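You operate a simulated robot arm through the tools that you are given. There is no shell and no other tool.

The job below is to be done with a simulated robot arm. You get a single attempt, and the scene is never put back.

## Task
Set a cotton wash to start in two hours and lock the keys.
Fine: press start, then the child lock; a tablet is in the drawer.

Only the result counts: the job must be done as asked and must still hold three seconds after the hand-in. Knocking over, shifting, dropping, spilling or breaking anything else fails it.

## Robot
A 7-joint arm with a two-finger parallel gripper, fixed in place. Base frame: the origin is at the foot of the arm, x ahead of it, y to its left, z up. Units: mm, rad, N and s.
With the tool pointing down near the work surface it reaches from about 300 to 700 mm from the base axis. Its first joint turns from -1.152 to 1.152 rad. Payload 1.57 kg.
The tool frame sits at the grasp point between the pads (the TCP): z along the fingers, y along the line on which they close. The tips reach 30 mm beyond it. Largest opening 110 mm; finger width 24, thickness 12; the body of the gripper, 48 by 112 mm, starts 78 mm behind the TCP.
Orientation is that of the tool frame in the base frame, as [roll, pitch, yaw] about the fixed x, y, z axes, in that order (R = Rz(yaw) Ry(pitch) Rx(roll)). With the fingers straight down and closing along the base's y, the tool's x points along the base's -x, its y along +y and its z along -z.

## Interface
- The arm moves only by the tool step_arm. Its argument "increments" is a list that holds one entry, the list of rows, each a list of 7 numbers: the shift along the tool's x, y, z in units of 25 mm (1.0 is 25 mm), then the turn, a rotation vector about the tool's x, y, z in units of 5 degrees (1.0 is 5 degrees), then the finger opening in cm, from 0 to 11. In form: [[[tx, ty, tz, wx, wy, wz, hand], ...]]. A call has 1 to 20 rows; each row shifts and turns the commanded pose from where the row before left it, along the tool's axes as they then stand. A call with a number of a shift or a turn outside -1 to 1 is refused whole. Rows are played at 5 a second. More than 50 mm and 0.15 rad between two rows, or a gripper value outside its range, and nothing of the call is played. A pose out of reach is approached as far as the arm can. The call stops where the force on the tool passes 40 N (or 10 N more than at its start, if that is more) or the arm is blocked; 0.2 s more then pass. Each finger travels about 108 mm/s and halts on what it meets, pressing with about 43 N; the grip force reading is that of the motor and also rises with nothing between the fingers. The clock runs only during rows and for 0.2 s after the last one: add rows that do not move to give the fingers time. The reply holds the time, the measured pose of the TCP, the force on the tool along the base axes, the opening and the grip force, in the units named above and with some noise, with the torque about the TCP (base axes, N m) and any sound that the robot's microphone picked up.
- Cameras (640 x 400 px; columns grow to the right, rows downward): "scene" is fixed at [163.4, -382, 1418.6]; the picture's right is [0.77, -0.64, 0.00], its down [-0.35, -0.42, -0.84] and it looks along [0.53, 0.64, -0.55] (base axes); focal length 360 px, centre (320, 200). "wrist" rides on the gripper at [70, 16, -141] in the tool frame; the picture's right is [-0.23, 0.97, 0.00], its down [-0.86, -0.20, -0.48] and it looks along [-0.47, -0.11, 0.88] (tool axes); focal length 222 px, centre (320, 200). There is no depth. A picture from a camera that has moved, and an enlarged one, comes with that camera's place and axes in the base frame and with its lens. The place of the scene camera against the robot may be out by one fixed shift of up to 25 mm in any direction.
- grab_frame(camera): a new picture of that camera. No time passes.
- enlarge(camera, box): a new picture of the part [left, top, right, bottom] of that camera's present view, enlarged. No time passes.
- sign_off(): hands the job in; it is judged then, once.

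Nothing tells you positions but the pictures and the camera data. Unless the task says otherwise, let go and move clear before handing in.

The tools are called after "Request:" as name(argument=value, ...) on one line, values as JSON. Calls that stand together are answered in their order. step_arm: Moves the arm, as the interface text tells. Its arguments: {"type":"object","properties":{"increments":{"type":"array"}},"required":["increments"]} The other tools are called the same way: grab_frame (camera) takes a picture; enlarge (camera, box) takes an enlarged picture of a part of a camera's view; sign_off () hands the job in.

At the start:

```text
time: 0.0
position: [401.1, -116.3, 1190.5]
orientation: [-3.141, 0.0, 3.142]
wrist_force: [-0.1, 0.0, 0.5]
torque: [0.0, 0.01, 0.03]
grip_width: 110.0
grasp_force: 0.0
```

scene: 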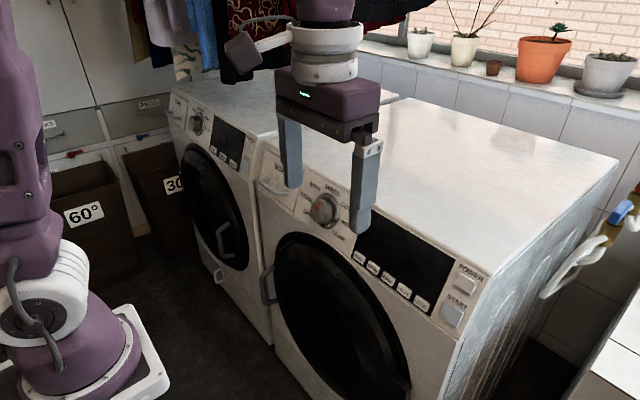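
wrist: 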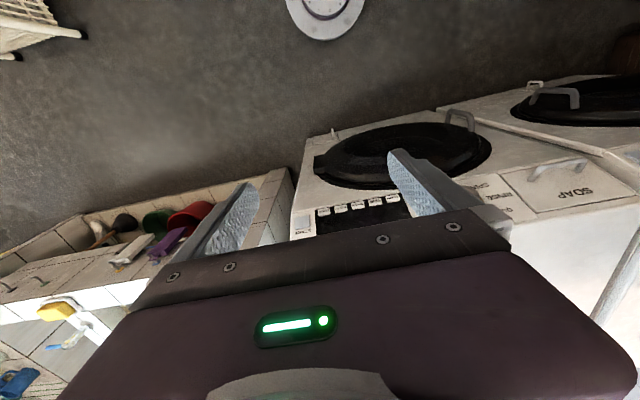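

I see two washers, the nearer one with a dial, a display with small keys, and POWER and START buttons. I'll enlarge the panels to read the labels before moving anything.

Request:
enlarge(camera="scene", box=[250, 140, 410, 240])

Request:
enlarge(camera="scene", box=[340, 220, 500, 320])

Request:
enlarge(camera="scene", box=[160, 80, 320, 180])

Request:
enlarge(camera="wrist", box=[280, 120, 600, 320])

```text
4.00 times, centred on (330, 190) of scene
camera zoom: at [163.4, -382.0, 1418.6], right [0.77, -0.64, 0.0], down [-0.35, -0.42, -0.84], along [0.53, 0.64, -0.55], focal length 1441 px, centre (280, 240)
```

zoom: 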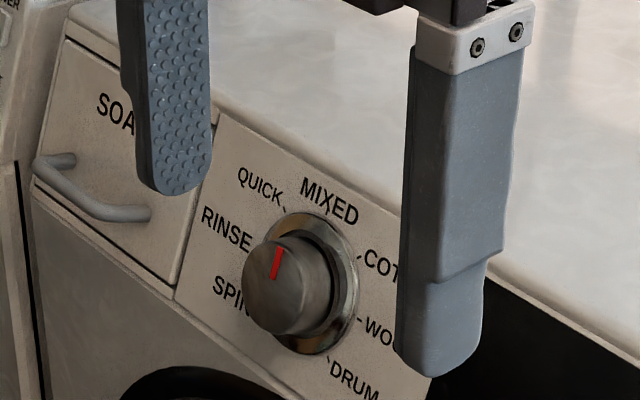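

```text
4.00 times, centred on (420, 270) of scene
camera zoom: at [163.4, -382.0, 1418.6], right [0.77, -0.64, 0.0], down [-0.35, -0.42, -0.84], along [0.53, 0.64, -0.55], focal length 1441 px, centre (-80, -80)
```

zoom: 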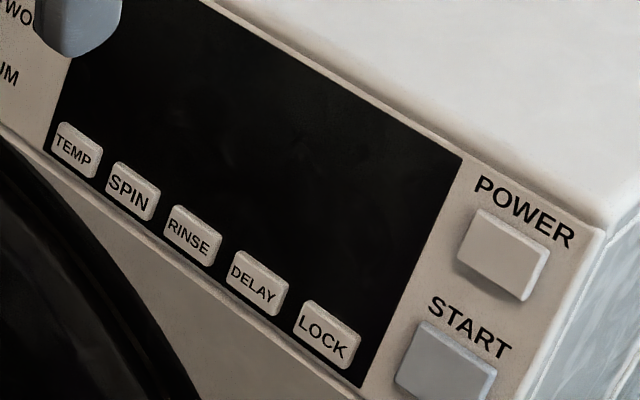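

```text
4.00 times, centred on (240, 130) of scene
camera zoom: at [163.4, -382.0, 1418.6], right [0.77, -0.64, 0.0], down [-0.35, -0.42, -0.84], along [0.53, 0.64, -0.55], focal length 1441 px, centre (640, 480)
```

zoom: 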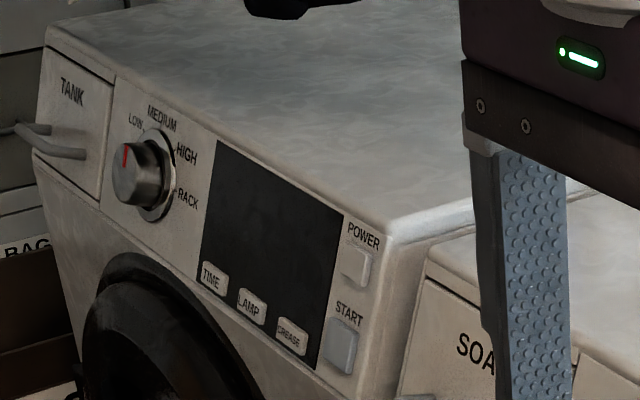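

```text
2.00 times, centred on (440, 220) of wrist
camera zoom: at [330.8, -100.4, 1331.5], right [0.23, 0.97, 0.0], down [0.86, -0.2, 0.48], along [0.47, -0.11, -0.88], focal length 444 px, centre (80, 160)
```

zoom: 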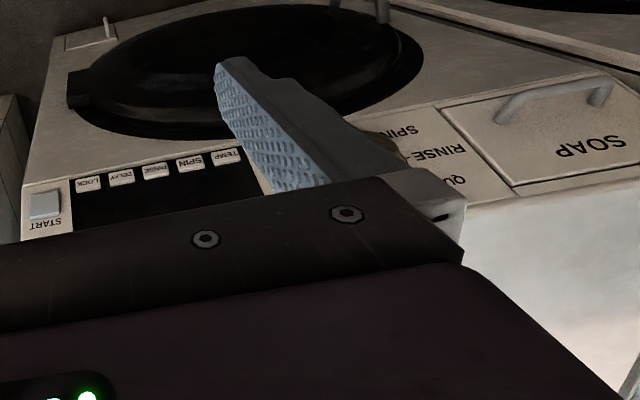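

The near machine is a washer: its dial seems to be on QUICK and its display is dark. I put START near (606, -206, 910) and the key row from about y=0 (TEMP) to y=-154 (LOCK), on a panel that slopes back. I'll tilt the tool to face the panel from a distance and look more closely.

Request:
step_arm(increments=[[[0, 0, 0, 0, -1, 0, 11], [0, 0, 0, 0, -1, 0, 11], [0, 0, 0, 0, -1, 0, 11], [0, 0, 0, 0, -1, 0, 11], [0, 0, 0, 0, -1, 0, 11], [0, 0, 0, 0, -1, 0, 11], [0, 0, 0, 0, -1, 0, 11], [0, 0, 0, 0, -1, 0, 11], [0, 0, 0, 0, -1, 0, 11], [0, 0, 0, 0, -1, 0, 11]]])

```text
time: 2.2
position: [400.9, -116.1, 1190.3]
orientation: [3.14, 0.873, -3.142]
wrist_force: [-0.3, -0.4, 0.2]
torque: [0.0, 0.0, 0.05]
grip_width: 110.0
grasp_force: 0.0
```

Request:
grab_frame(camera="wrist")

Request:
grab_frame(camera="scene")

```text
taken
camera wrist: at [247.5, -100.5, 1227.2], right [0.15, 0.97, 0.17], down [0.18, -0.2, 0.96], along [0.97, -0.11, -0.21], focal length 222 px, centre (320, 200)
```

wrist: 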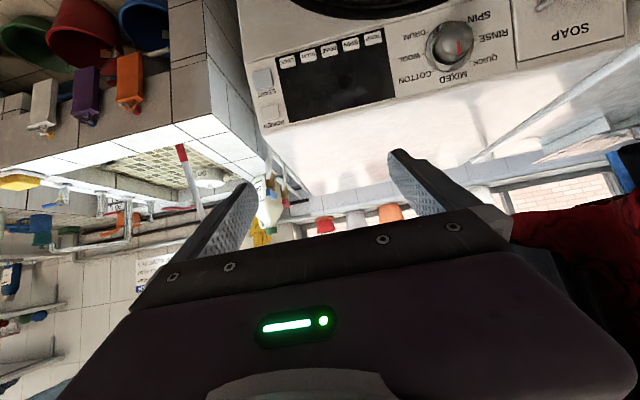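

```text
taken
```

scene: 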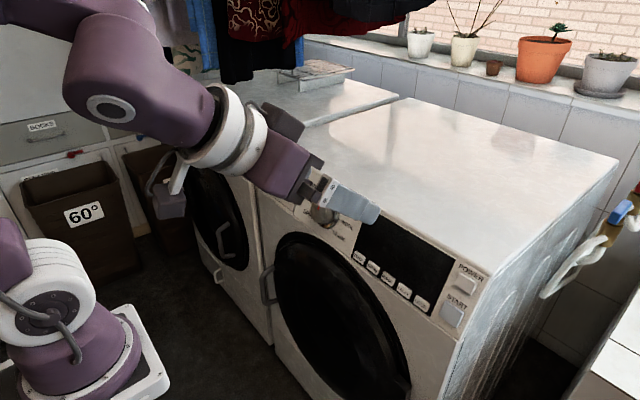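

The wrist camera now sees the whole panel, upside down. I'll zoom in on the dial and the keys.

Request:
enlarge(camera="wrist", box=[390, 0, 518, 80])

Request:
enlarge(camera="wrist", box=[240, 20, 400, 120])

```text
5.00 times, centred on (454, 40) of wrist
camera zoom: at [247.5, -100.5, 1227.2], right [0.15, 0.97, 0.17], down [0.18, -0.2, 0.96], along [0.97, -0.11, -0.21], focal length 1111 px, centre (-350, 1000)
```

zoom: 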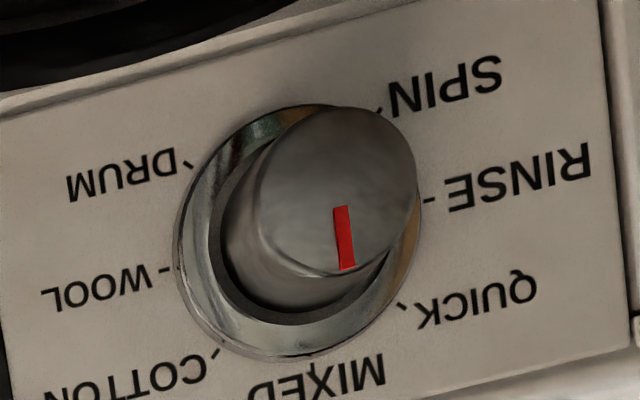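

```text
4.00 times, centred on (320, 70) of wrist
camera zoom: at [247.5, -100.5, 1227.2], right [0.15, 0.97, 0.17], down [0.18, -0.2, 0.96], along [0.97, -0.11, -0.21], focal length 888 px, centre (320, 720)
```

zoom: 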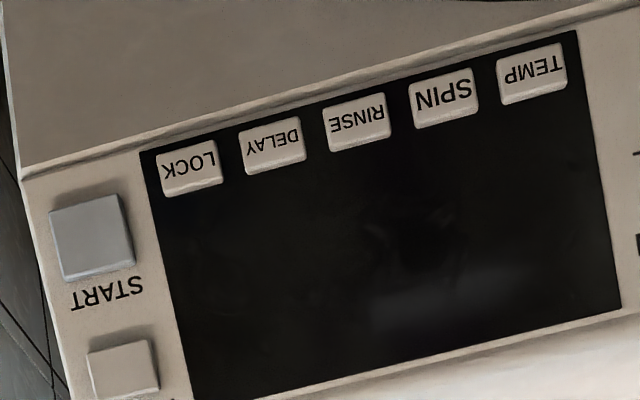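

The red mark on the dial points at MIXED, and the panel slopes back. My first fixes are only good to about 10 mm, so I'll move closer, still well clear of the machine, and measure again.

Request:
step_arm(increments=[[[0.384, 0, 0.924, 0, 0, 0, 11], [0.384, 0, 0.924, 0, 0, 0, 11], [0.384, 0, 0.924, 0, 0, 0, 11], [0.384, 0, 0.924, 0, 0, 0, 11], [0.384, 0, 0.924, 0, 0, 0, 11], [0.384, 0, 0.924, 0, 0, 0, 11], [0.384, 0, 0.924, 0, 0, 0, 11], [0.384, 0, 0.924, 0, 0, 0, 11]]])

Request:
grab_frame(camera="wrist")

Request:
grab_frame(camera="scene")

```text
time: 4.0
position: [437.8, -119.0, 1105.9]
orientation: [-3.141, 0.874, -3.14]
wrist_force: [0.5, -0.2, 0.2]
torque: [-0.04, 0.0, -0.02]
grip_width: 110.0
grasp_force: 0.0
out of reach, approached as far as the arm can: row 4, 5, 6, 7, 8
```

```text
taken
camera wrist: at [285.3, -102.3, 1143.4], right [0.15, 0.97, 0.17], down [0.18, -0.2, 0.96], along [0.97, -0.11, -0.21], focal length 222 px, centre (320, 200)
```

wrist: 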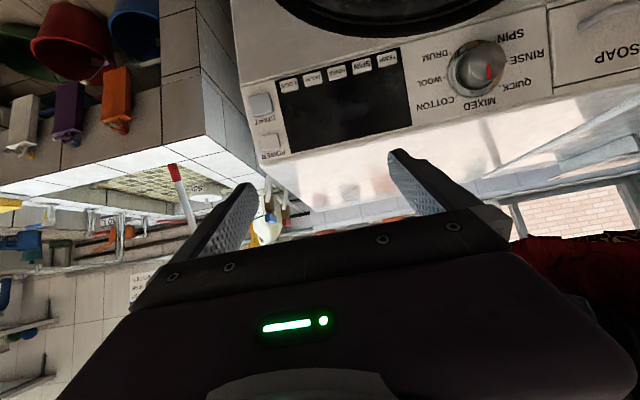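

```text
taken
```

scene: 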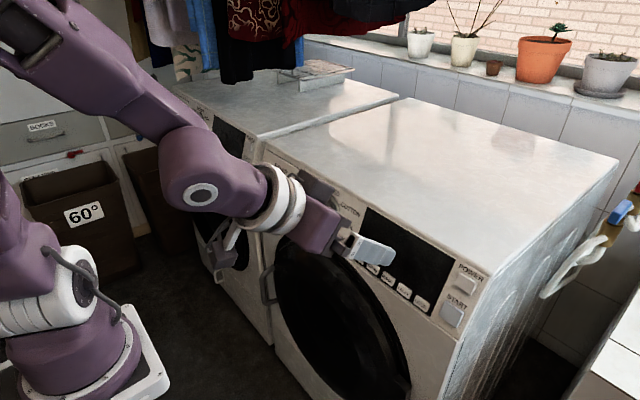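

The arm stopped short because this pose is past a limit of its reach. I'll look at the arm's posture and zoom in on the panel from here.

Request:
enlarge(camera="scene", box=[0, 0, 400, 400])

Request:
enlarge(camera="wrist", box=[235, 30, 435, 155])

Request:
enlarge(camera="wrist", box=[400, 10, 560, 110])

```text
1.00 times, centred on (200, 200) of scene (not enlarged: the box is as wide or as high as the picture)
camera zoom: at [163.4, -382.0, 1418.6], right [0.77, -0.64, 0.0], down [-0.35, -0.42, -0.84], along [0.53, 0.64, -0.55], focal length 360 px, centre (440, 200)
```

zoom: 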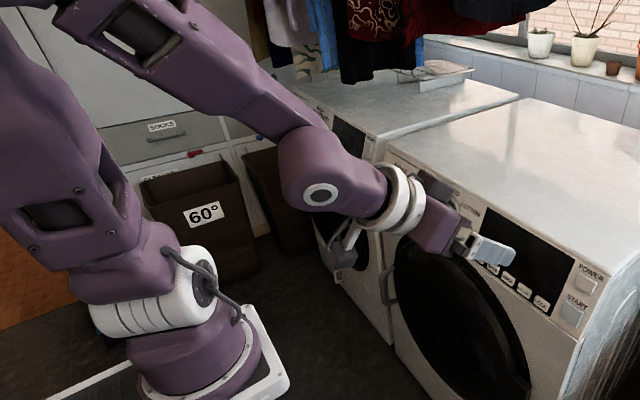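

```text
3.20 times, centred on (335, 92) of wrist
camera zoom: at [285.3, -102.3, 1143.4], right [0.15, 0.97, 0.17], down [0.18, -0.2, 0.96], along [0.97, -0.11, -0.21], focal length 711 px, centre (272, 544)
```

zoom: 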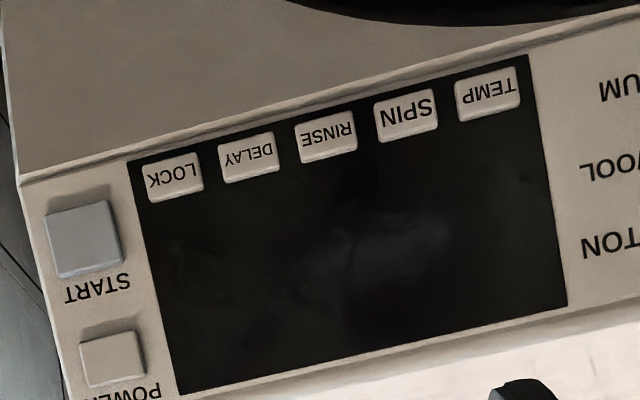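

```text
4.00 times, centred on (480, 60) of wrist
camera zoom: at [285.3, -102.3, 1143.4], right [0.15, 0.97, 0.17], down [0.18, -0.2, 0.96], along [0.97, -0.11, -0.21], focal length 888 px, centre (-320, 760)
```

zoom: 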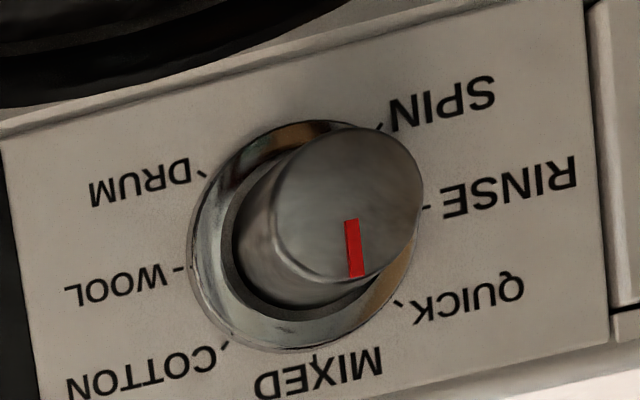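

The key row runs along base y: TEMP is near (614, 13, 864) and LOCK near (614, -156, 864). START is near (619, -211, 884) and POWER near (638, -211, 946), so the panel leans back about 17° from vertical. I need to understand the reach limit, so I'll look at the whole arm before moving.

Request:
enlarge(camera="scene", box=[-300, -200, 340, 200])

Request:
enlarge(camera="scene", box=[0, 200, 320, 400])

```text
refused: -300 is not a number from 0 to 640
```

```text
2.00 times, centred on (160, 300) of scene
camera zoom: at [163.4, -382.0, 1418.6], right [0.77, -0.64, 0.0], down [-0.35, -0.42, -0.84], along [0.53, 0.64, -0.55], focal length 720 px, centre (640, 0)
```

zoom: 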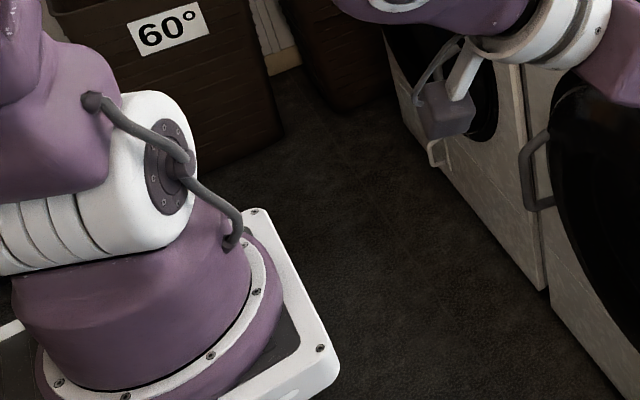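

The arm looks fully folded at the elbow here, so the limit is that the wrist is too close to the shoulder. I'll ease the tilt back to about 30°, go forward and down with more clearance to the shoulder, and tilt up again nearer the panel.

Request:
step_arm(increments=[[[0, 0, 0, 0, 1, 0, 11], [0, 0, 0, 0, 1, 0, 11], [0, 0, 0, 0, 1, 0, 11], [0, 0, 0, 0, 1, 0, 11]]])

```text
time: 5.0
position: [428.9, -121.5, 1113.3]
orientation: [-3.108, 0.543, 3.139]
wrist_force: [0.2, 0.8, -0.5]
torque: [-0.03, 0.04, -0.03]
grip_width: 109.8
grasp_force: 0.0
out of reach, approached as far as the arm can: row 4
```

That row was also reported as out of reach, so I'll look at the arm's posture again before I move on.

Request:
enlarge(camera="scene", box=[0, 0, 400, 400])

Request:
grab_frame(camera="wrist")

```text
1.00 times, centred on (200, 200) of scene (not enlarged: the box is as wide or as high as the picture)
camera zoom: at [163.4, -382.0, 1418.6], right [0.77, -0.64, 0.0], down [-0.35, -0.42, -0.84], along [0.53, 0.64, -0.55], focal length 360 px, centre (440, 200)
```

zoom: 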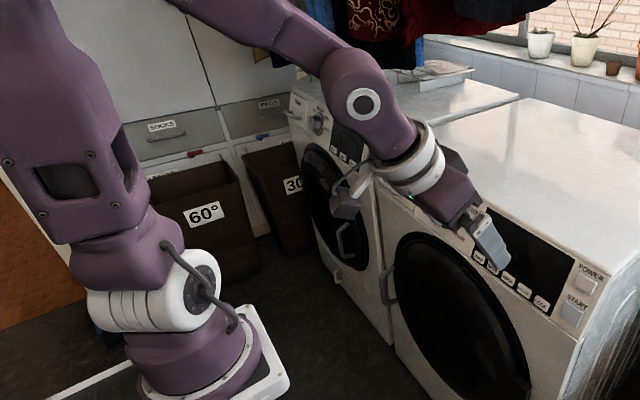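

```text
taken
camera wrist: at [297.0, -100.7, 1198.4], right [0.21, 0.97, 0.09], down [0.48, -0.18, 0.86], along [0.85, -0.14, -0.51], focal length 222 px, centre (320, 200)
```

wrist: 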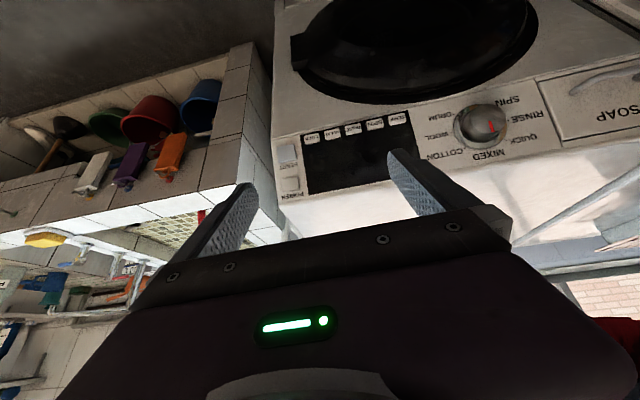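

Request:
step_arm(increments=[[[0, 0, 0, 0, 0, 0, 11]]])

```text
time: 5.4
position: [429.3, -122.9, 1113.3]
orientation: [-3.109, 0.543, 3.14]
wrist_force: [-0.2, 0.7, -0.1]
torque: [-0.03, 0.04, 0.03]
grip_width: 110.2
grasp_force: 0.1
```

A still row is accepted, so the commanded pose restarts from where the arm stopped. I'll correct the small roll error and move toward y=0, where the arm should be less twisted.

Request:
step_arm(increments=[[[0, 0.5, 0, -0.374, 0, 0, 11], [0, 1, 0, 0, 0, 0, 11], [0, 1, 0, 0, 0, 0, 11], [0, 1, 0, 0, 0, 0, 11]]])

```text
time: 6.4
position: [436.6, -30.8, 1106.6]
orientation: [3.108, 0.524, -3.141]
wrist_force: [0.6, -0.4, 0.2]
torque: [0.01, 0.03, -0.02]
grip_width: 109.8
grasp_force: 0.1
```

The arm follows properly at y≈-31. I'll correct the small roll and advance along the tool axis to about (530, -30, 950), which stays about 80 mm clear of the panel.

Request:
step_arm(increments=[[[0, 0, 0.9, 0.385, 0, 0, 11], [0, 0, 0.9, 0, 0, 0, 11], [0, 0, 0.9, 0, 0, 0, 11], [0, 0, 0.9, 0, 0, 0, 11], [0, 0, 0.9, 0, 0, 0, 11], [0, 0, 0.9, 0, 0, 0, 11], [0, 0, 0.9, 0, 0, 0, 11]]])

Request:
grab_frame(camera="wrist")

Request:
enlarge(camera="scene", box=[0, 0, 400, 400])

```text
time: 8.0
position: [516.3, -29.3, 971.5]
orientation: [-3.141, 0.524, -3.141]
wrist_force: [0.7, 0.5, 0.4]
torque: [-0.01, -0.02, 0.0]
grip_width: 110.0
grasp_force: 0.0
```

```text
taken
camera wrist: at [385.4, -13.5, 1058.4], right [0.2, 0.97, 0.11], down [0.5, -0.2, 0.84], along [0.84, -0.11, -0.53], focal length 222 px, centre (320, 200)
```

wrist: 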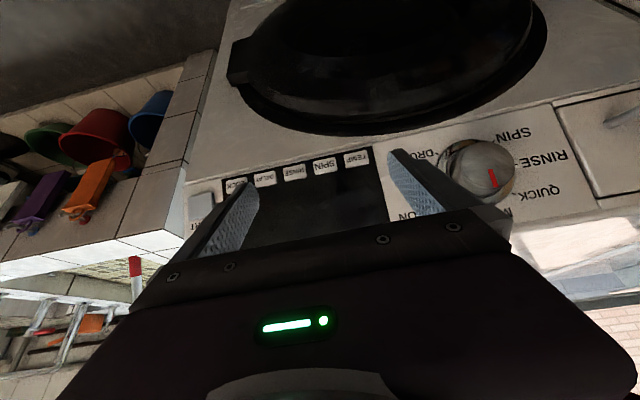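

```text
1.00 times, centred on (200, 200) of scene (not enlarged: the box is as wide or as high as the picture)
camera zoom: at [163.4, -382.0, 1418.6], right [0.77, -0.64, 0.0], down [-0.35, -0.42, -0.84], along [0.53, 0.64, -0.55], focal length 360 px, centre (440, 200)
```

zoom: 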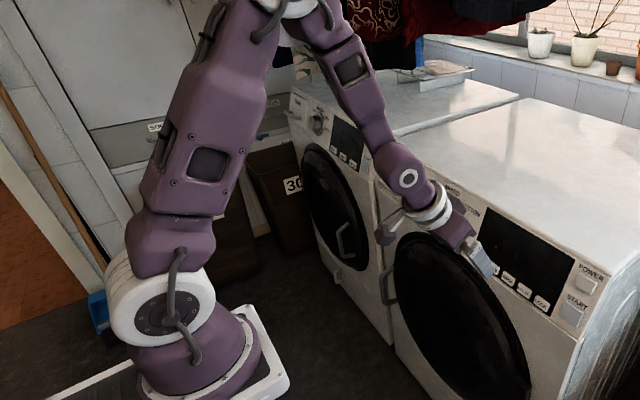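

The arm is clear of its limits here and the whole panel is close. I'll zoom in to fix the key, button and dial positions more precisely.

Request:
enlarge(camera="wrist", box=[180, 130, 404, 270])

Request:
enlarge(camera="wrist", box=[400, 110, 592, 230])

Request:
enlarge(camera="wrist", box=[220, 0, 600, 237])

```text
2.86 times, centred on (292, 200) of wrist
camera zoom: at [385.4, -13.5, 1058.4], right [0.2, 0.97, 0.11], down [0.5, -0.2, 0.84], along [0.84, -0.11, -0.53], focal length 635 px, centre (400, 200)
```

zoom: 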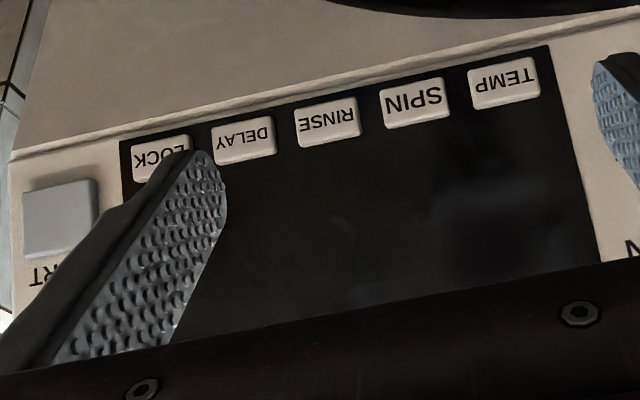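

```text
3.33 times, centred on (496, 170) of wrist
camera zoom: at [385.4, -13.5, 1058.4], right [0.2, 0.97, 0.11], down [0.5, -0.2, 0.84], along [0.84, -0.11, -0.53], focal length 740 px, centre (-267, 300)
```

zoom: 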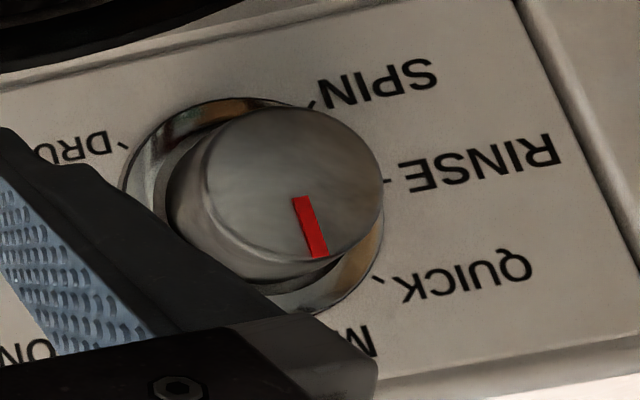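

```text
1.68 times, centred on (410, 118) of wrist
camera zoom: at [385.4, -13.5, 1058.4], right [0.2, 0.97, 0.11], down [0.5, -0.2, 0.84], along [0.84, -0.11, -0.53], focal length 374 px, centre (168, 337)
```

zoom: 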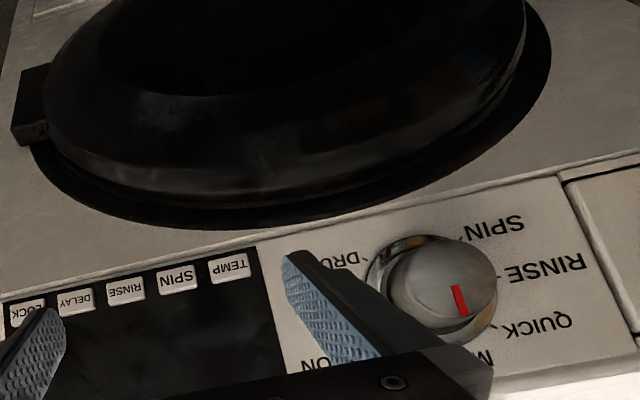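

Two views agree well on these positions:
- **Keys:** at x≈613, z≈864, with DELAY at y≈-115, LOCK at y≈-156 and TEMP at y≈12.
- **Buttons:** START is at (619.6, -211.5, 883) and POWER at (638, -211, 946).
- **Dial:** its centre on the panel is (631, 146, 910) and its face is at about (607, 146, 918). COTTON is 45° clockwise from MIXED.

I'll close the fingers and move in front of POWER while tilting to 65°.

Request:
step_arm(increments=[[[0, -0.91, 0, 0, -1, 0, 0], [0, -0.91, 0, 0, -1, 0, 0], [0, -0.91, 0, 0, -1, 0, 0], [0, -0.91, 0, 0, -1, 0, 0], [0, -0.91, 0, 0, -1, 0, 0], [0, -0.91, 0, 0, -1, 0, 0], [0, -0.91, 0, 0, -1, 0, 0], [0, -0.91, 0, 0, 0, 0, 0]]])

Request:
grab_frame(camera="wrist")

Request:
grab_frame(camera="scene")

```text
time: 9.8
position: [514.6, -210.9, 970.9]
orientation: [-3.139, 1.136, -3.139]
wrist_force: [0.5, -0.2, 0.5]
torque: [0.01, 0.0, 0.01]
grip_width: 0.0
grasp_force: 20.9
```

```text
taken
camera wrist: at [357.6, -195.7, 967.3], right [0.1, 0.97, 0.21], down [-0.07, -0.2, 0.98], along [0.99, -0.11, 0.05], focal length 222 px, centre (320, 200)
```

wrist: 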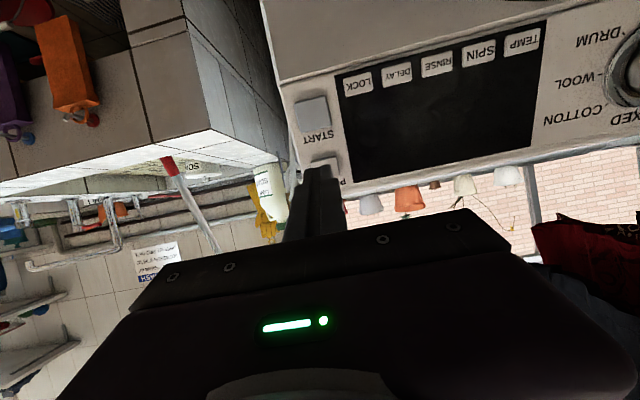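

```text
taken
```

scene: 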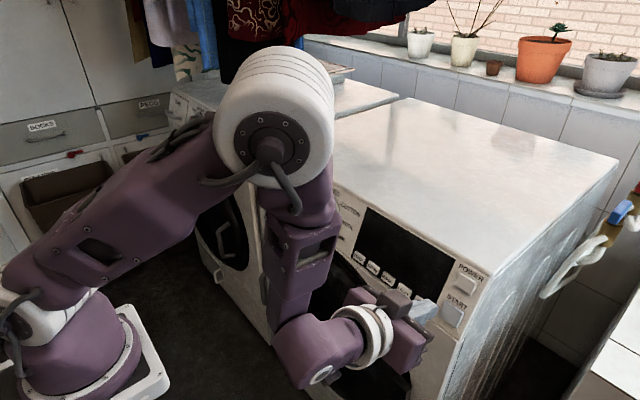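

Closed and tilted 65°, the arm sits squarely in front of POWER and START. I'll align perpendicular to the panel (73.5°) and move to about 30 mm in front of POWER.

Request:
step_arm(increments=[[[0, 0, 0, 0, -1, 0, 0], [0, 0, 0, 0, -0.68, 0, 0], [-0.155, 0, 0.869, 0, 0, 0, 0], [-0.155, 0, 0.869, 0, 0, 0, 0], [-0.155, 0, 0.869, 0, 0, 0, 0], [0, 0, 0, 0, 0, 0, 0]]])

Request:
grab_frame(camera="wrist")

Request:
enlarge(camera="scene", box=[360, 230, 520, 330])

```text
time: 11.2
position: [579.6, -212.3, 963.4]
orientation: [-3.14, 1.281, -3.141]
wrist_force: [0.7, 0.9, -0.5]
torque: [0.03, 0.01, -0.01]
grip_width: 0.2
grasp_force: 21.6
```

```text
taken
camera wrist: at [425.4, -196.5, 937.4], right [0.07, 0.97, 0.22], down [-0.21, -0.2, 0.96], along [0.97, -0.11, 0.2], focal length 222 px, centre (320, 200)
```

wrist: 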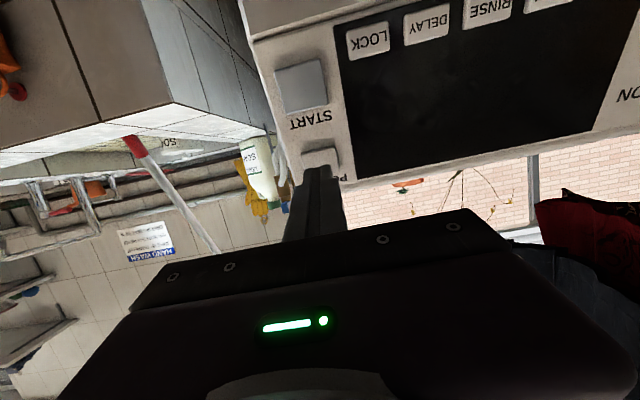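

```text
4.00 times, centred on (440, 280) of scene
camera zoom: at [163.4, -382.0, 1418.6], right [0.77, -0.64, 0.0], down [-0.35, -0.42, -0.84], along [0.53, 0.64, -0.55], focal length 1441 px, centre (-160, -120)
```

zoom: 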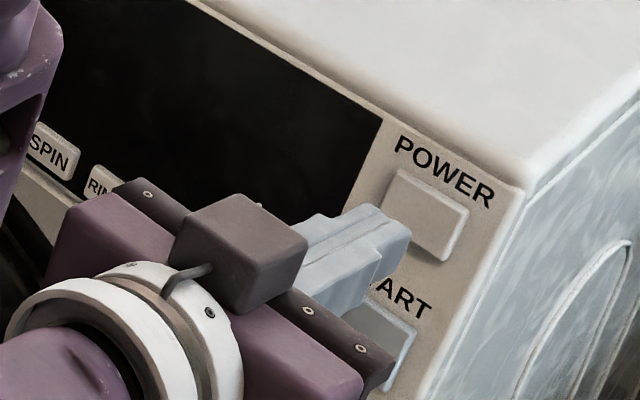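

The tips point at POWER. I'll zoom in to check the alignment before I press.

Request:
enlarge(camera="wrist", box=[256, 40, 416, 240])

```text
2.00 times, centred on (336, 140) of wrist
camera zoom: at [425.4, -196.5, 937.4], right [0.07, 0.97, 0.22], down [-0.21, -0.2, 0.96], along [0.97, -0.11, 0.2], focal length 444 px, centre (288, 320)
```

zoom: 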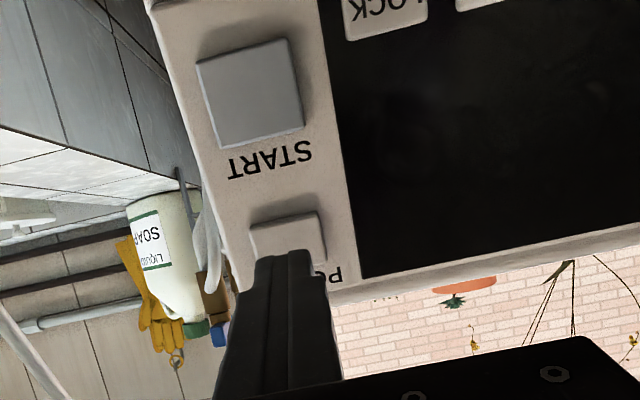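

Alignment is good, with the tip path landing about 2 mm above the button's centre. I'll shift slightly down the panel and close most of the gap.

Request:
step_arm(increments=[[[0.08, 0, 0.44, 0, 0, 0, 0], [0, 0, 0.44, 0, 0, 0, 0], [0, 0, 0.12, 0, 0, 0, 0], [0, 0, 0.08, 0, 0, 0, 0], [0, 0, 0.08, 0, 0, 0, 0]]])

Request:
enlarge(camera="scene", box=[400, 230, 520, 330])

```text
time: 12.4
position: [606.2, -211.7, 953.8]
orientation: [-3.138, 1.281, -3.14]
wrist_force: [-0.9, -0.1, 0.0]
torque: [0.01, 0.0, -0.02]
grip_width: 0.0
grasp_force: 22.0
```

```text
4.00 times, centred on (460, 280) of scene
camera zoom: at [163.4, -382.0, 1418.6], right [0.77, -0.64, 0.0], down [-0.35, -0.42, -0.84], along [0.53, 0.64, -0.55], focal length 1441 px, centre (-240, -120)
```

zoom: 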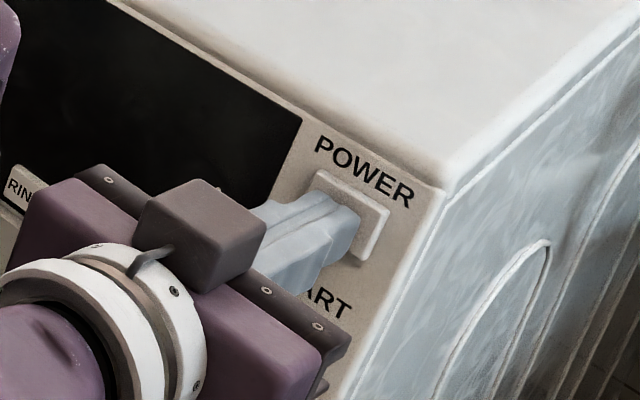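

No contact yet; the tips are about 2–3 mm from POWER and centred on it. I'll press forward in small steps.

Request:
step_arm(increments=[[[0, 0, 0.06, 0, 0, 0, 0], [0, 0, 0.06, 0, 0, 0, 0], [0, 0, 0.06, 0, 0, 0, 0]]])

```text
time: 13.2
position: [612.9, -212.9, 953.3]
orientation: [-3.139, 1.28, 3.141]
wrist_force: [-5.1, 1.6, 2.6]
torque: [0.05, 0.06, 0.08]
grip_width: 0.1
grasp_force: 21.3
heard: click
```

I heard a click at about 5 N. I'll back off and check the display.

Request:
step_arm(increments=[[[0, 0, -0.4, 0, 0, 0, 0], [0, 0, -0.8, 0, 0, 0, 0], [0, 0, -0.4, 0, 0, 0, 0]]])

Request:
grab_frame(camera="wrist")

Request:
enlarge(camera="scene", box=[340, 190, 500, 290])

```text
time: 14.0
position: [574.3, -212.1, 963.5]
orientation: [-3.136, 1.281, -3.136]
wrist_force: [-0.4, 0.4, 0.6]
torque: [0.01, -0.01, 0.02]
grip_width: 0.0
grasp_force: 21.0
```

```text
taken
camera wrist: at [419.3, -195.7, 937.2], right [0.07, 0.97, 0.22], down [-0.21, -0.2, 0.96], along [0.97, -0.11, 0.2], focal length 222 px, centre (320, 200)
```

wrist: 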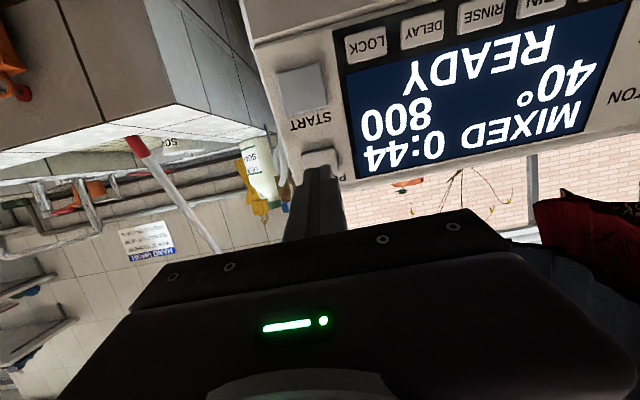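

```text
4.00 times, centred on (420, 240) of scene
camera zoom: at [163.4, -382.0, 1418.6], right [0.77, -0.64, 0.0], down [-0.35, -0.42, -0.84], along [0.53, 0.64, -0.55], focal length 1441 px, centre (-80, 40)
```

zoom: 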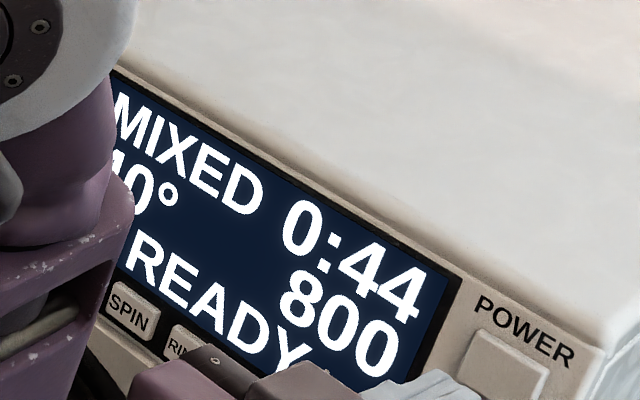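

The washer is on: the display reads MIXED 0:44, 40°, 800, READY. Next is the dial, so I'll retract, swing across with reduced tilt to avoid the elbow limit, and come square to the dial at y≈146 with the fingers still well in front of it.

Request:
step_arm(increments=[[[0, 0, -1, 0, 0, 0, 0], [0, 0.955, 0, 0, 1, 0, 0], [0, 0.955, 0, 0, 1, 0, 0], [0, 0.955, 0, 0, 1, 0, 0], [0, 0.955, 0, 0, 1, 0, 0], [0, 0.955, 0, 0, 1, 0, 0], [0, 0.955, 0, 0, 1, 0, 0], [0, 0.955, 0, 0, 0, 0, 0], [0, 0.955, 0, 0, 0, 0, 0]]])

```text
time: 16.0
position: [549.0, -22.4, 971.3]
orientation: [-3.14, 0.756, 3.141]
wrist_force: [0.3, 0.8, -0.1]
torque: [0.02, -0.05, 0.01]
grip_width: 0.0
grasp_force: 21.2
```

Request:
step_arm(increments=[[[0, 0.96, 0, 0, 0, 0, 0], [0, 0.96, 0, 0, 0, 0, 0], [0, 0.96, 0, 0, -1, 0, 0], [0, 0.96, 0, 0, -1, 0, 2], [0, 0.96, 0, 0, -1, 0, 4], [0, 0.96, 0, 0, -1, 0, 6], [0, 0.96, 0, 0, -1, 0, 8], [0, 0, 0, 0, -1, 0, 9], [0, 0, 0, 0, 0, 0, 9]]])

Request:
grab_frame(camera="wrist")

Request:
grab_frame(camera="scene")

```text
time: 18.0
position: [550.1, 147.2, 969.4]
orientation: [-3.138, 1.283, -3.139]
wrist_force: [-0.5, 0.4, 0.6]
torque: [-0.03, -0.04, 0.01]
grip_width: 90.0
grasp_force: 0.1
```

```text
taken
camera wrist: at [395.0, 162.8, 942.9], right [0.07, 0.97, 0.22], down [-0.22, -0.2, 0.96], along [0.97, -0.11, 0.2], focal length 222 px, centre (320, 200)
```

wrist: 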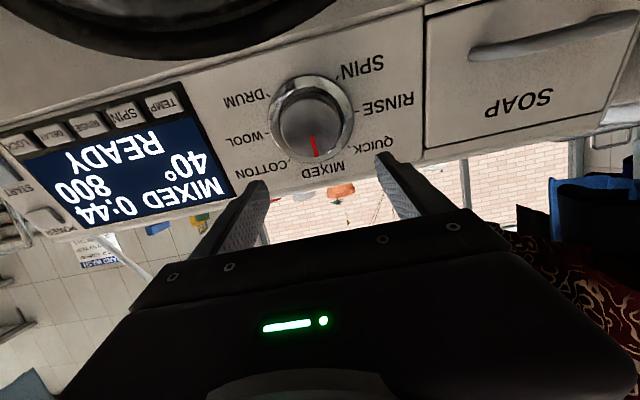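

```text
taken
```

scene: 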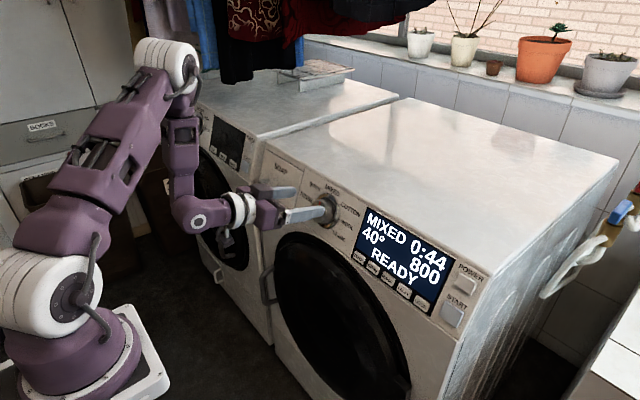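

I'm facing the dial with the fingers open 90 mm. I'll zoom in on it to centre accurately.

Request:
enlarge(camera="wrist", box=[220, 50, 420, 200])

```text
2.67 times, centred on (320, 125) of wrist
camera zoom: at [395.0, 162.8, 942.9], right [0.07, 0.97, 0.22], down [-0.22, -0.2, 0.96], along [0.97, -0.11, 0.2], focal length 592 px, centre (320, 400)
```

zoom: 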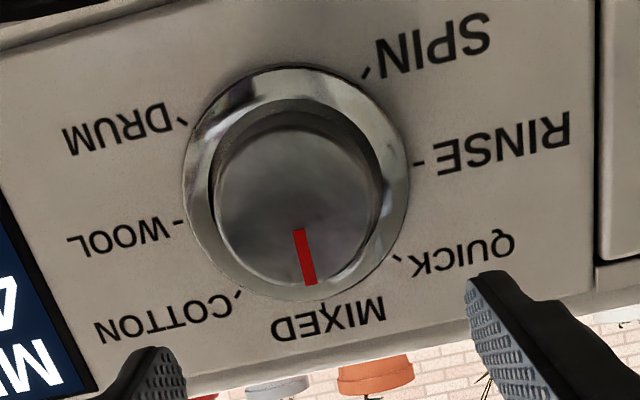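

The dial face centre comes out at about (607, 146, 917) with a 56 mm diameter, matching my earlier estimate. I'll move in front of it on its axis, pre-rotate the wrist by -20° so the 45° turn stays well within range, and check again.

Request:
step_arm(increments=[[[0.672, -0.02, 0.576, 0, 0, 0, 9], [0.672, -0.02, 0.576, 0, 0, 0, 9], [0, 0, 0, 0, 0, -1, 9], [0, 0, 0, 0, 0, -1, 9], [0, 0, 0, 0, 0, -1, 9], [0, 0, 0, 0, 0, -1, 9], [0, 0, 0, 0, 0, 0, 9]]])

Request:
grab_frame(camera="wrist")

Request:
enlarge(camera="scene", box=[240, 150, 400, 250])

```text
time: 19.6
position: [568.3, 145.3, 929.3]
orientation: [-2.284, 1.119, -2.234]
wrist_force: [0.1, -0.4, -0.1]
torque: [0.01, 0.0, 0.02]
grip_width: 90.0
grasp_force: 0.1
```

```text
taken
camera wrist: at [412.7, 136.9, 902.1], right [-0.03, 0.99, -0.12], down [-0.21, 0.11, 0.97], along [0.98, 0.06, 0.2], focal length 222 px, centre (320, 200)
```

wrist: 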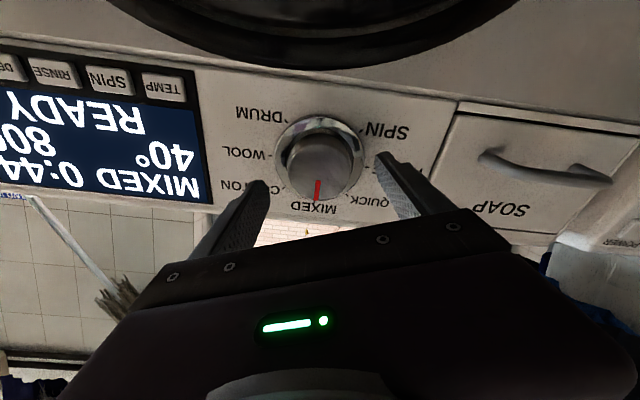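

```text
4.00 times, centred on (320, 200) of scene
camera zoom: at [163.4, -382.0, 1418.6], right [0.77, -0.64, 0.0], down [-0.35, -0.42, -0.84], along [0.53, 0.64, -0.55], focal length 1441 px, centre (320, 200)
```

zoom: 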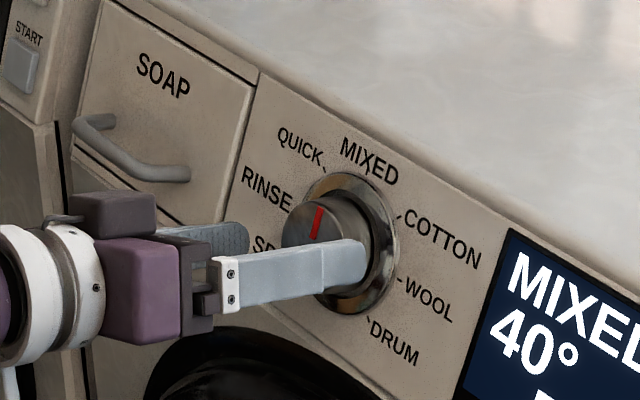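

Request:
enlarge(camera="wrist", box=[240, 90, 400, 230])

```text
2.86 times, centred on (320, 160) of wrist
camera zoom: at [412.7, 136.9, 902.1], right [-0.03, 0.99, -0.12], down [-0.21, 0.11, 0.97], along [0.98, 0.06, 0.2], focal length 635 px, centre (320, 314)
```

zoom: 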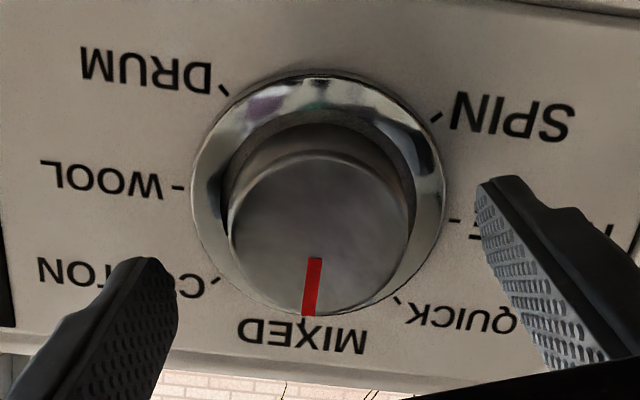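

The tool axis runs through the dial centre to within about 1 mm. I'll advance 24 mm so the fingers straddle the knob, watching for any touch.

Request:
step_arm(increments=[[[0, 0, 0.4, 0, 0, 0, 9], [0, 0, 0.4, 0, 0, 0, 9], [0, 0, 0.16, 0, 0, 0, 9], [0, 0, 0, 0, 0, 0, 9]]])

Request:
enlarge(camera="wrist", box=[240, 90, 400, 230])

Request:
enlarge(camera="scene", box=[260, 160, 380, 240])

```text
time: 20.6
position: [592.4, 146.1, 923.5]
orientation: [-2.285, 1.121, -2.237]
wrist_force: [-0.4, 0.3, 0.0]
torque: [0.03, 0.01, -0.02]
grip_width: 89.8
grasp_force: 0.1
```

```text
2.86 times, centred on (320, 160) of wrist
camera zoom: at [436.5, 136.9, 895.8], right [-0.03, 0.99, -0.12], down [-0.21, 0.11, 0.97], along [0.98, 0.06, 0.2], focal length 635 px, centre (320, 314)
```

zoom: 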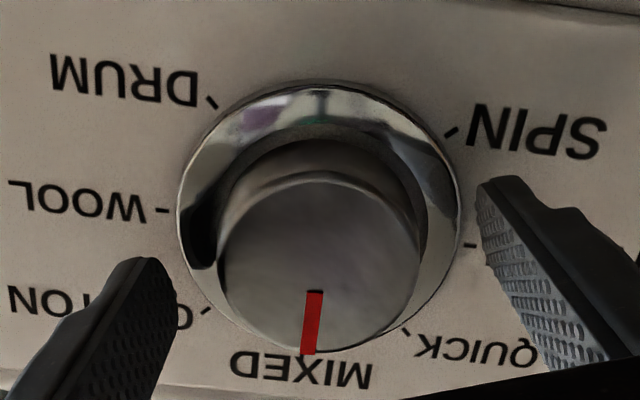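

```text
5.00 times, centred on (320, 200) of scene
camera zoom: at [163.4, -382.0, 1418.6], right [0.77, -0.64, 0.0], down [-0.35, -0.42, -0.84], along [0.53, 0.64, -0.55], focal length 1801 px, centre (320, 200)
```

zoom: 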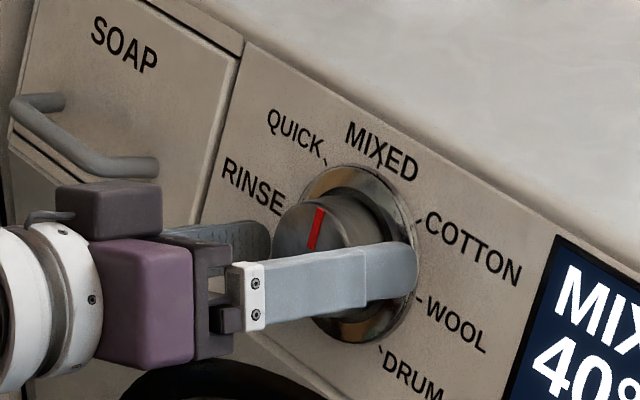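

The fingers straddle the knob, centred and with no contact force. I'll close on it gently.

Request:
step_arm(increments=[[[0, 0, 0, 0, 0, 0, 7], [0, 0, 0, 0, 0, 0, 5.5], [0, 0, 0, 0, 0, 0, 5], [0, 0, 0, 0, 0, 0, 4.5]]])

Request:
enlarge(camera="wrist", box=[240, 90, 400, 230])

```text
time: 21.6
position: [592.3, 145.0, 923.5]
orientation: [-2.286, 1.121, -2.237]
wrist_force: [1.3, -2.3, -0.4]
torque: [-0.05, 0.01, -0.1]
grip_width: 56.4
grasp_force: 45.0
```

```text
2.86 times, centred on (320, 160) of wrist
camera zoom: at [436.4, 136.8, 895.9], right [-0.03, 0.99, -0.12], down [-0.21, 0.11, 0.97], along [0.98, 0.06, 0.2], focal length 635 px, centre (320, 314)
```

zoom: 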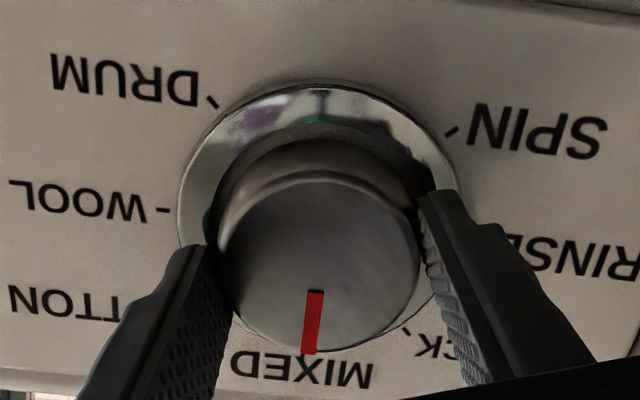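

I have a firm grip at 56 mm. I'll turn clockwise as seen from the front, 25° first, and then check.

Request:
step_arm(increments=[[[0, 0, 0, 0, 0, 0.5, 4.5], [0, 0, 0, 0, 0, 1, 4.5], [0, 0, 0, 0, 0, 1, 4.5], [0, 0, 0, 0, 0, 1, 4.5], [0, 0, 0, 0, 0, 1, 4.5], [0, 0, 0, 0, 0, 0.5, 4.5]]])

Request:
grab_frame(camera="wrist")

Request:
grab_frame(camera="scene")

```text
time: 23.0
position: [592.4, 145.2, 923.7]
orientation: [2.855, 1.269, 2.843]
wrist_force: [3.2, -6.8, 3.9]
torque: [-0.21, -0.65, -0.68]
grip_width: 56.3
grasp_force: 45.4
```

```text
taken
camera wrist: at [437.1, 167.4, 898.9], right [0.09, 0.95, 0.3], down [-0.22, -0.27, 0.94], along [0.97, -0.15, 0.19], focal length 222 px, centre (320, 200)
```

wrist: 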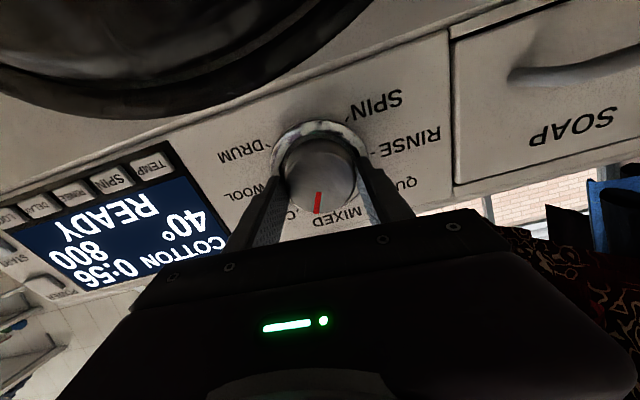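

```text
taken
```

scene: 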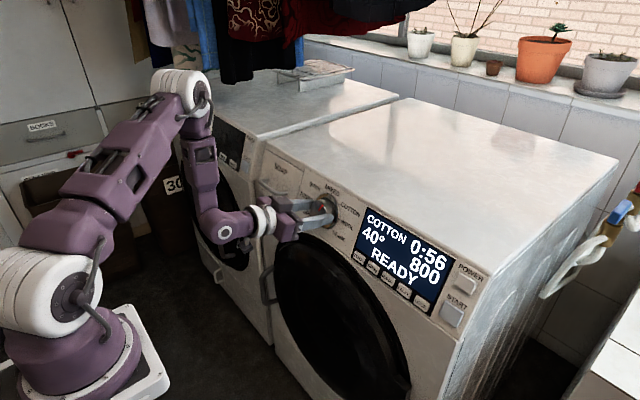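

The display already reads COTTON 0:56. I'll finish the turn to 45° so the dial sits in the COTTON position.

Request:
step_arm(increments=[[[0, 0, 0, 0, 0, 1, 4.5], [0, 0, 0, 0, 0, 1, 4.5], [0, 0, 0, 0, 0, 1, 4.5], [0, 0, 0, 0, 0, 1, 4.5], [0, 0, 0, 0, 0, 0, 4.5]]])

Request:
enlarge(camera="wrist", box=[200, 60, 440, 260])

Request:
enlarge(camera="scene", box=[280, 170, 480, 310])

```text
time: 24.2
position: [592.4, 144.0, 923.6]
orientation: [2.182, 1.051, 2.117]
wrist_force: [-7.8, -17.4, 10.3]
torque: [-0.22, -0.35, -0.61]
grip_width: 56.4
grasp_force: 45.0
```

```text
2.00 times, centred on (320, 160) of wrist
camera zoom: at [440.3, 189.1, 909.9], right [0.18, 0.79, 0.59], down [-0.26, -0.54, 0.8], along [0.95, -0.3, 0.11], focal length 444 px, centre (320, 280)
```

zoom: 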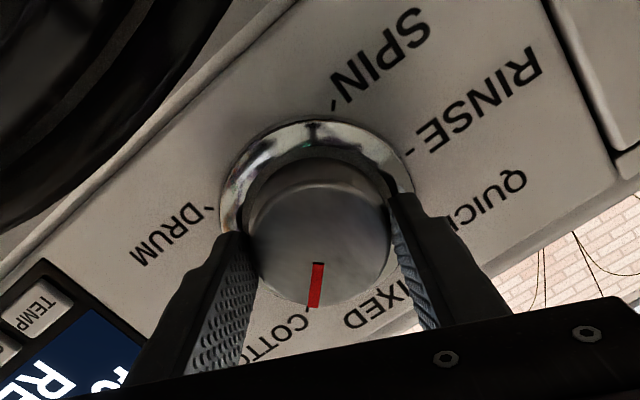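

```text
2.86 times, centred on (380, 240) of scene
camera zoom: at [163.0, -382.5, 1418.5], right [0.77, -0.64, 0.0], down [-0.35, -0.42, -0.84], along [0.53, 0.64, -0.55], focal length 1029 px, centre (149, 86)
```

zoom: 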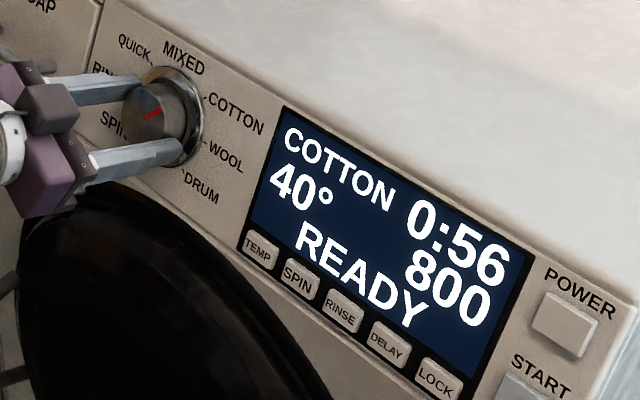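

The dial points at COTTON and the display agrees (COTTON 0:56, READY). I'll open the fingers and back straight off.

Request:
step_arm(increments=[[[0, 0, 0, 0, 0, 0, 5.8], [0, 0, 0, 0, 0, 0, 7], [0, 0, 0, 0, 0, 0, 9], [0, 0, 0, 0, 0, 0, 9]]])

Request:
enlarge(camera="scene", box=[280, 170, 480, 310])

```text
time: 25.2
position: [590.9, 146.3, 923.9]
orientation: [2.185, 1.052, 2.12]
wrist_force: [0.7, -0.4, 0.6]
torque: [-0.01, -0.02, 0.0]
grip_width: 89.9
grasp_force: 0.1
```

```text
2.86 times, centred on (380, 240) of scene
camera zoom: at [163.4, -382.0, 1418.6], right [0.77, -0.64, 0.0], down [-0.35, -0.42, -0.84], along [0.53, 0.64, -0.55], focal length 1029 px, centre (149, 86)
```

zoom: 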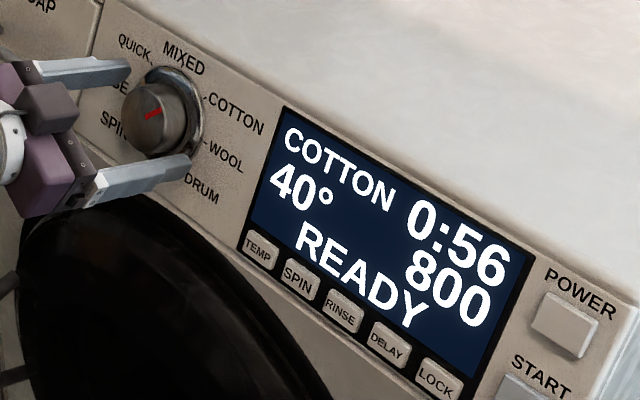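

COTTON holds with the dial released. I'll back off 45 mm, undo the wrist rotation, close the fingers, and move in front of the DELAY key.

Request:
step_arm(increments=[[[0, 0, -0.6, 0, 0, 0, 9], [0, 0, -0.6, 0, 0, 0, 9], [0, 0, -0.6, 0, 0, 0, 9], [0, 0, 0, 0, 0, -1, 6], [0, 0, 0, 0, 0, -1, 4], [0, 0, 0, 0, 0, -1, 2], [0, 0, 0, 0, 0, -1, 0], [0, 0, 0, 0, 0, -1, 0], [0, 0, 0, 0, 0, 0, 0]]])

```text
time: 27.2
position: [548.2, 145.1, 934.5]
orientation: [-3.134, 1.282, -3.136]
wrist_force: [0.2, 0.4, 0.1]
torque: [0.01, -0.01, -0.01]
grip_width: 0.1
grasp_force: 21.4
```

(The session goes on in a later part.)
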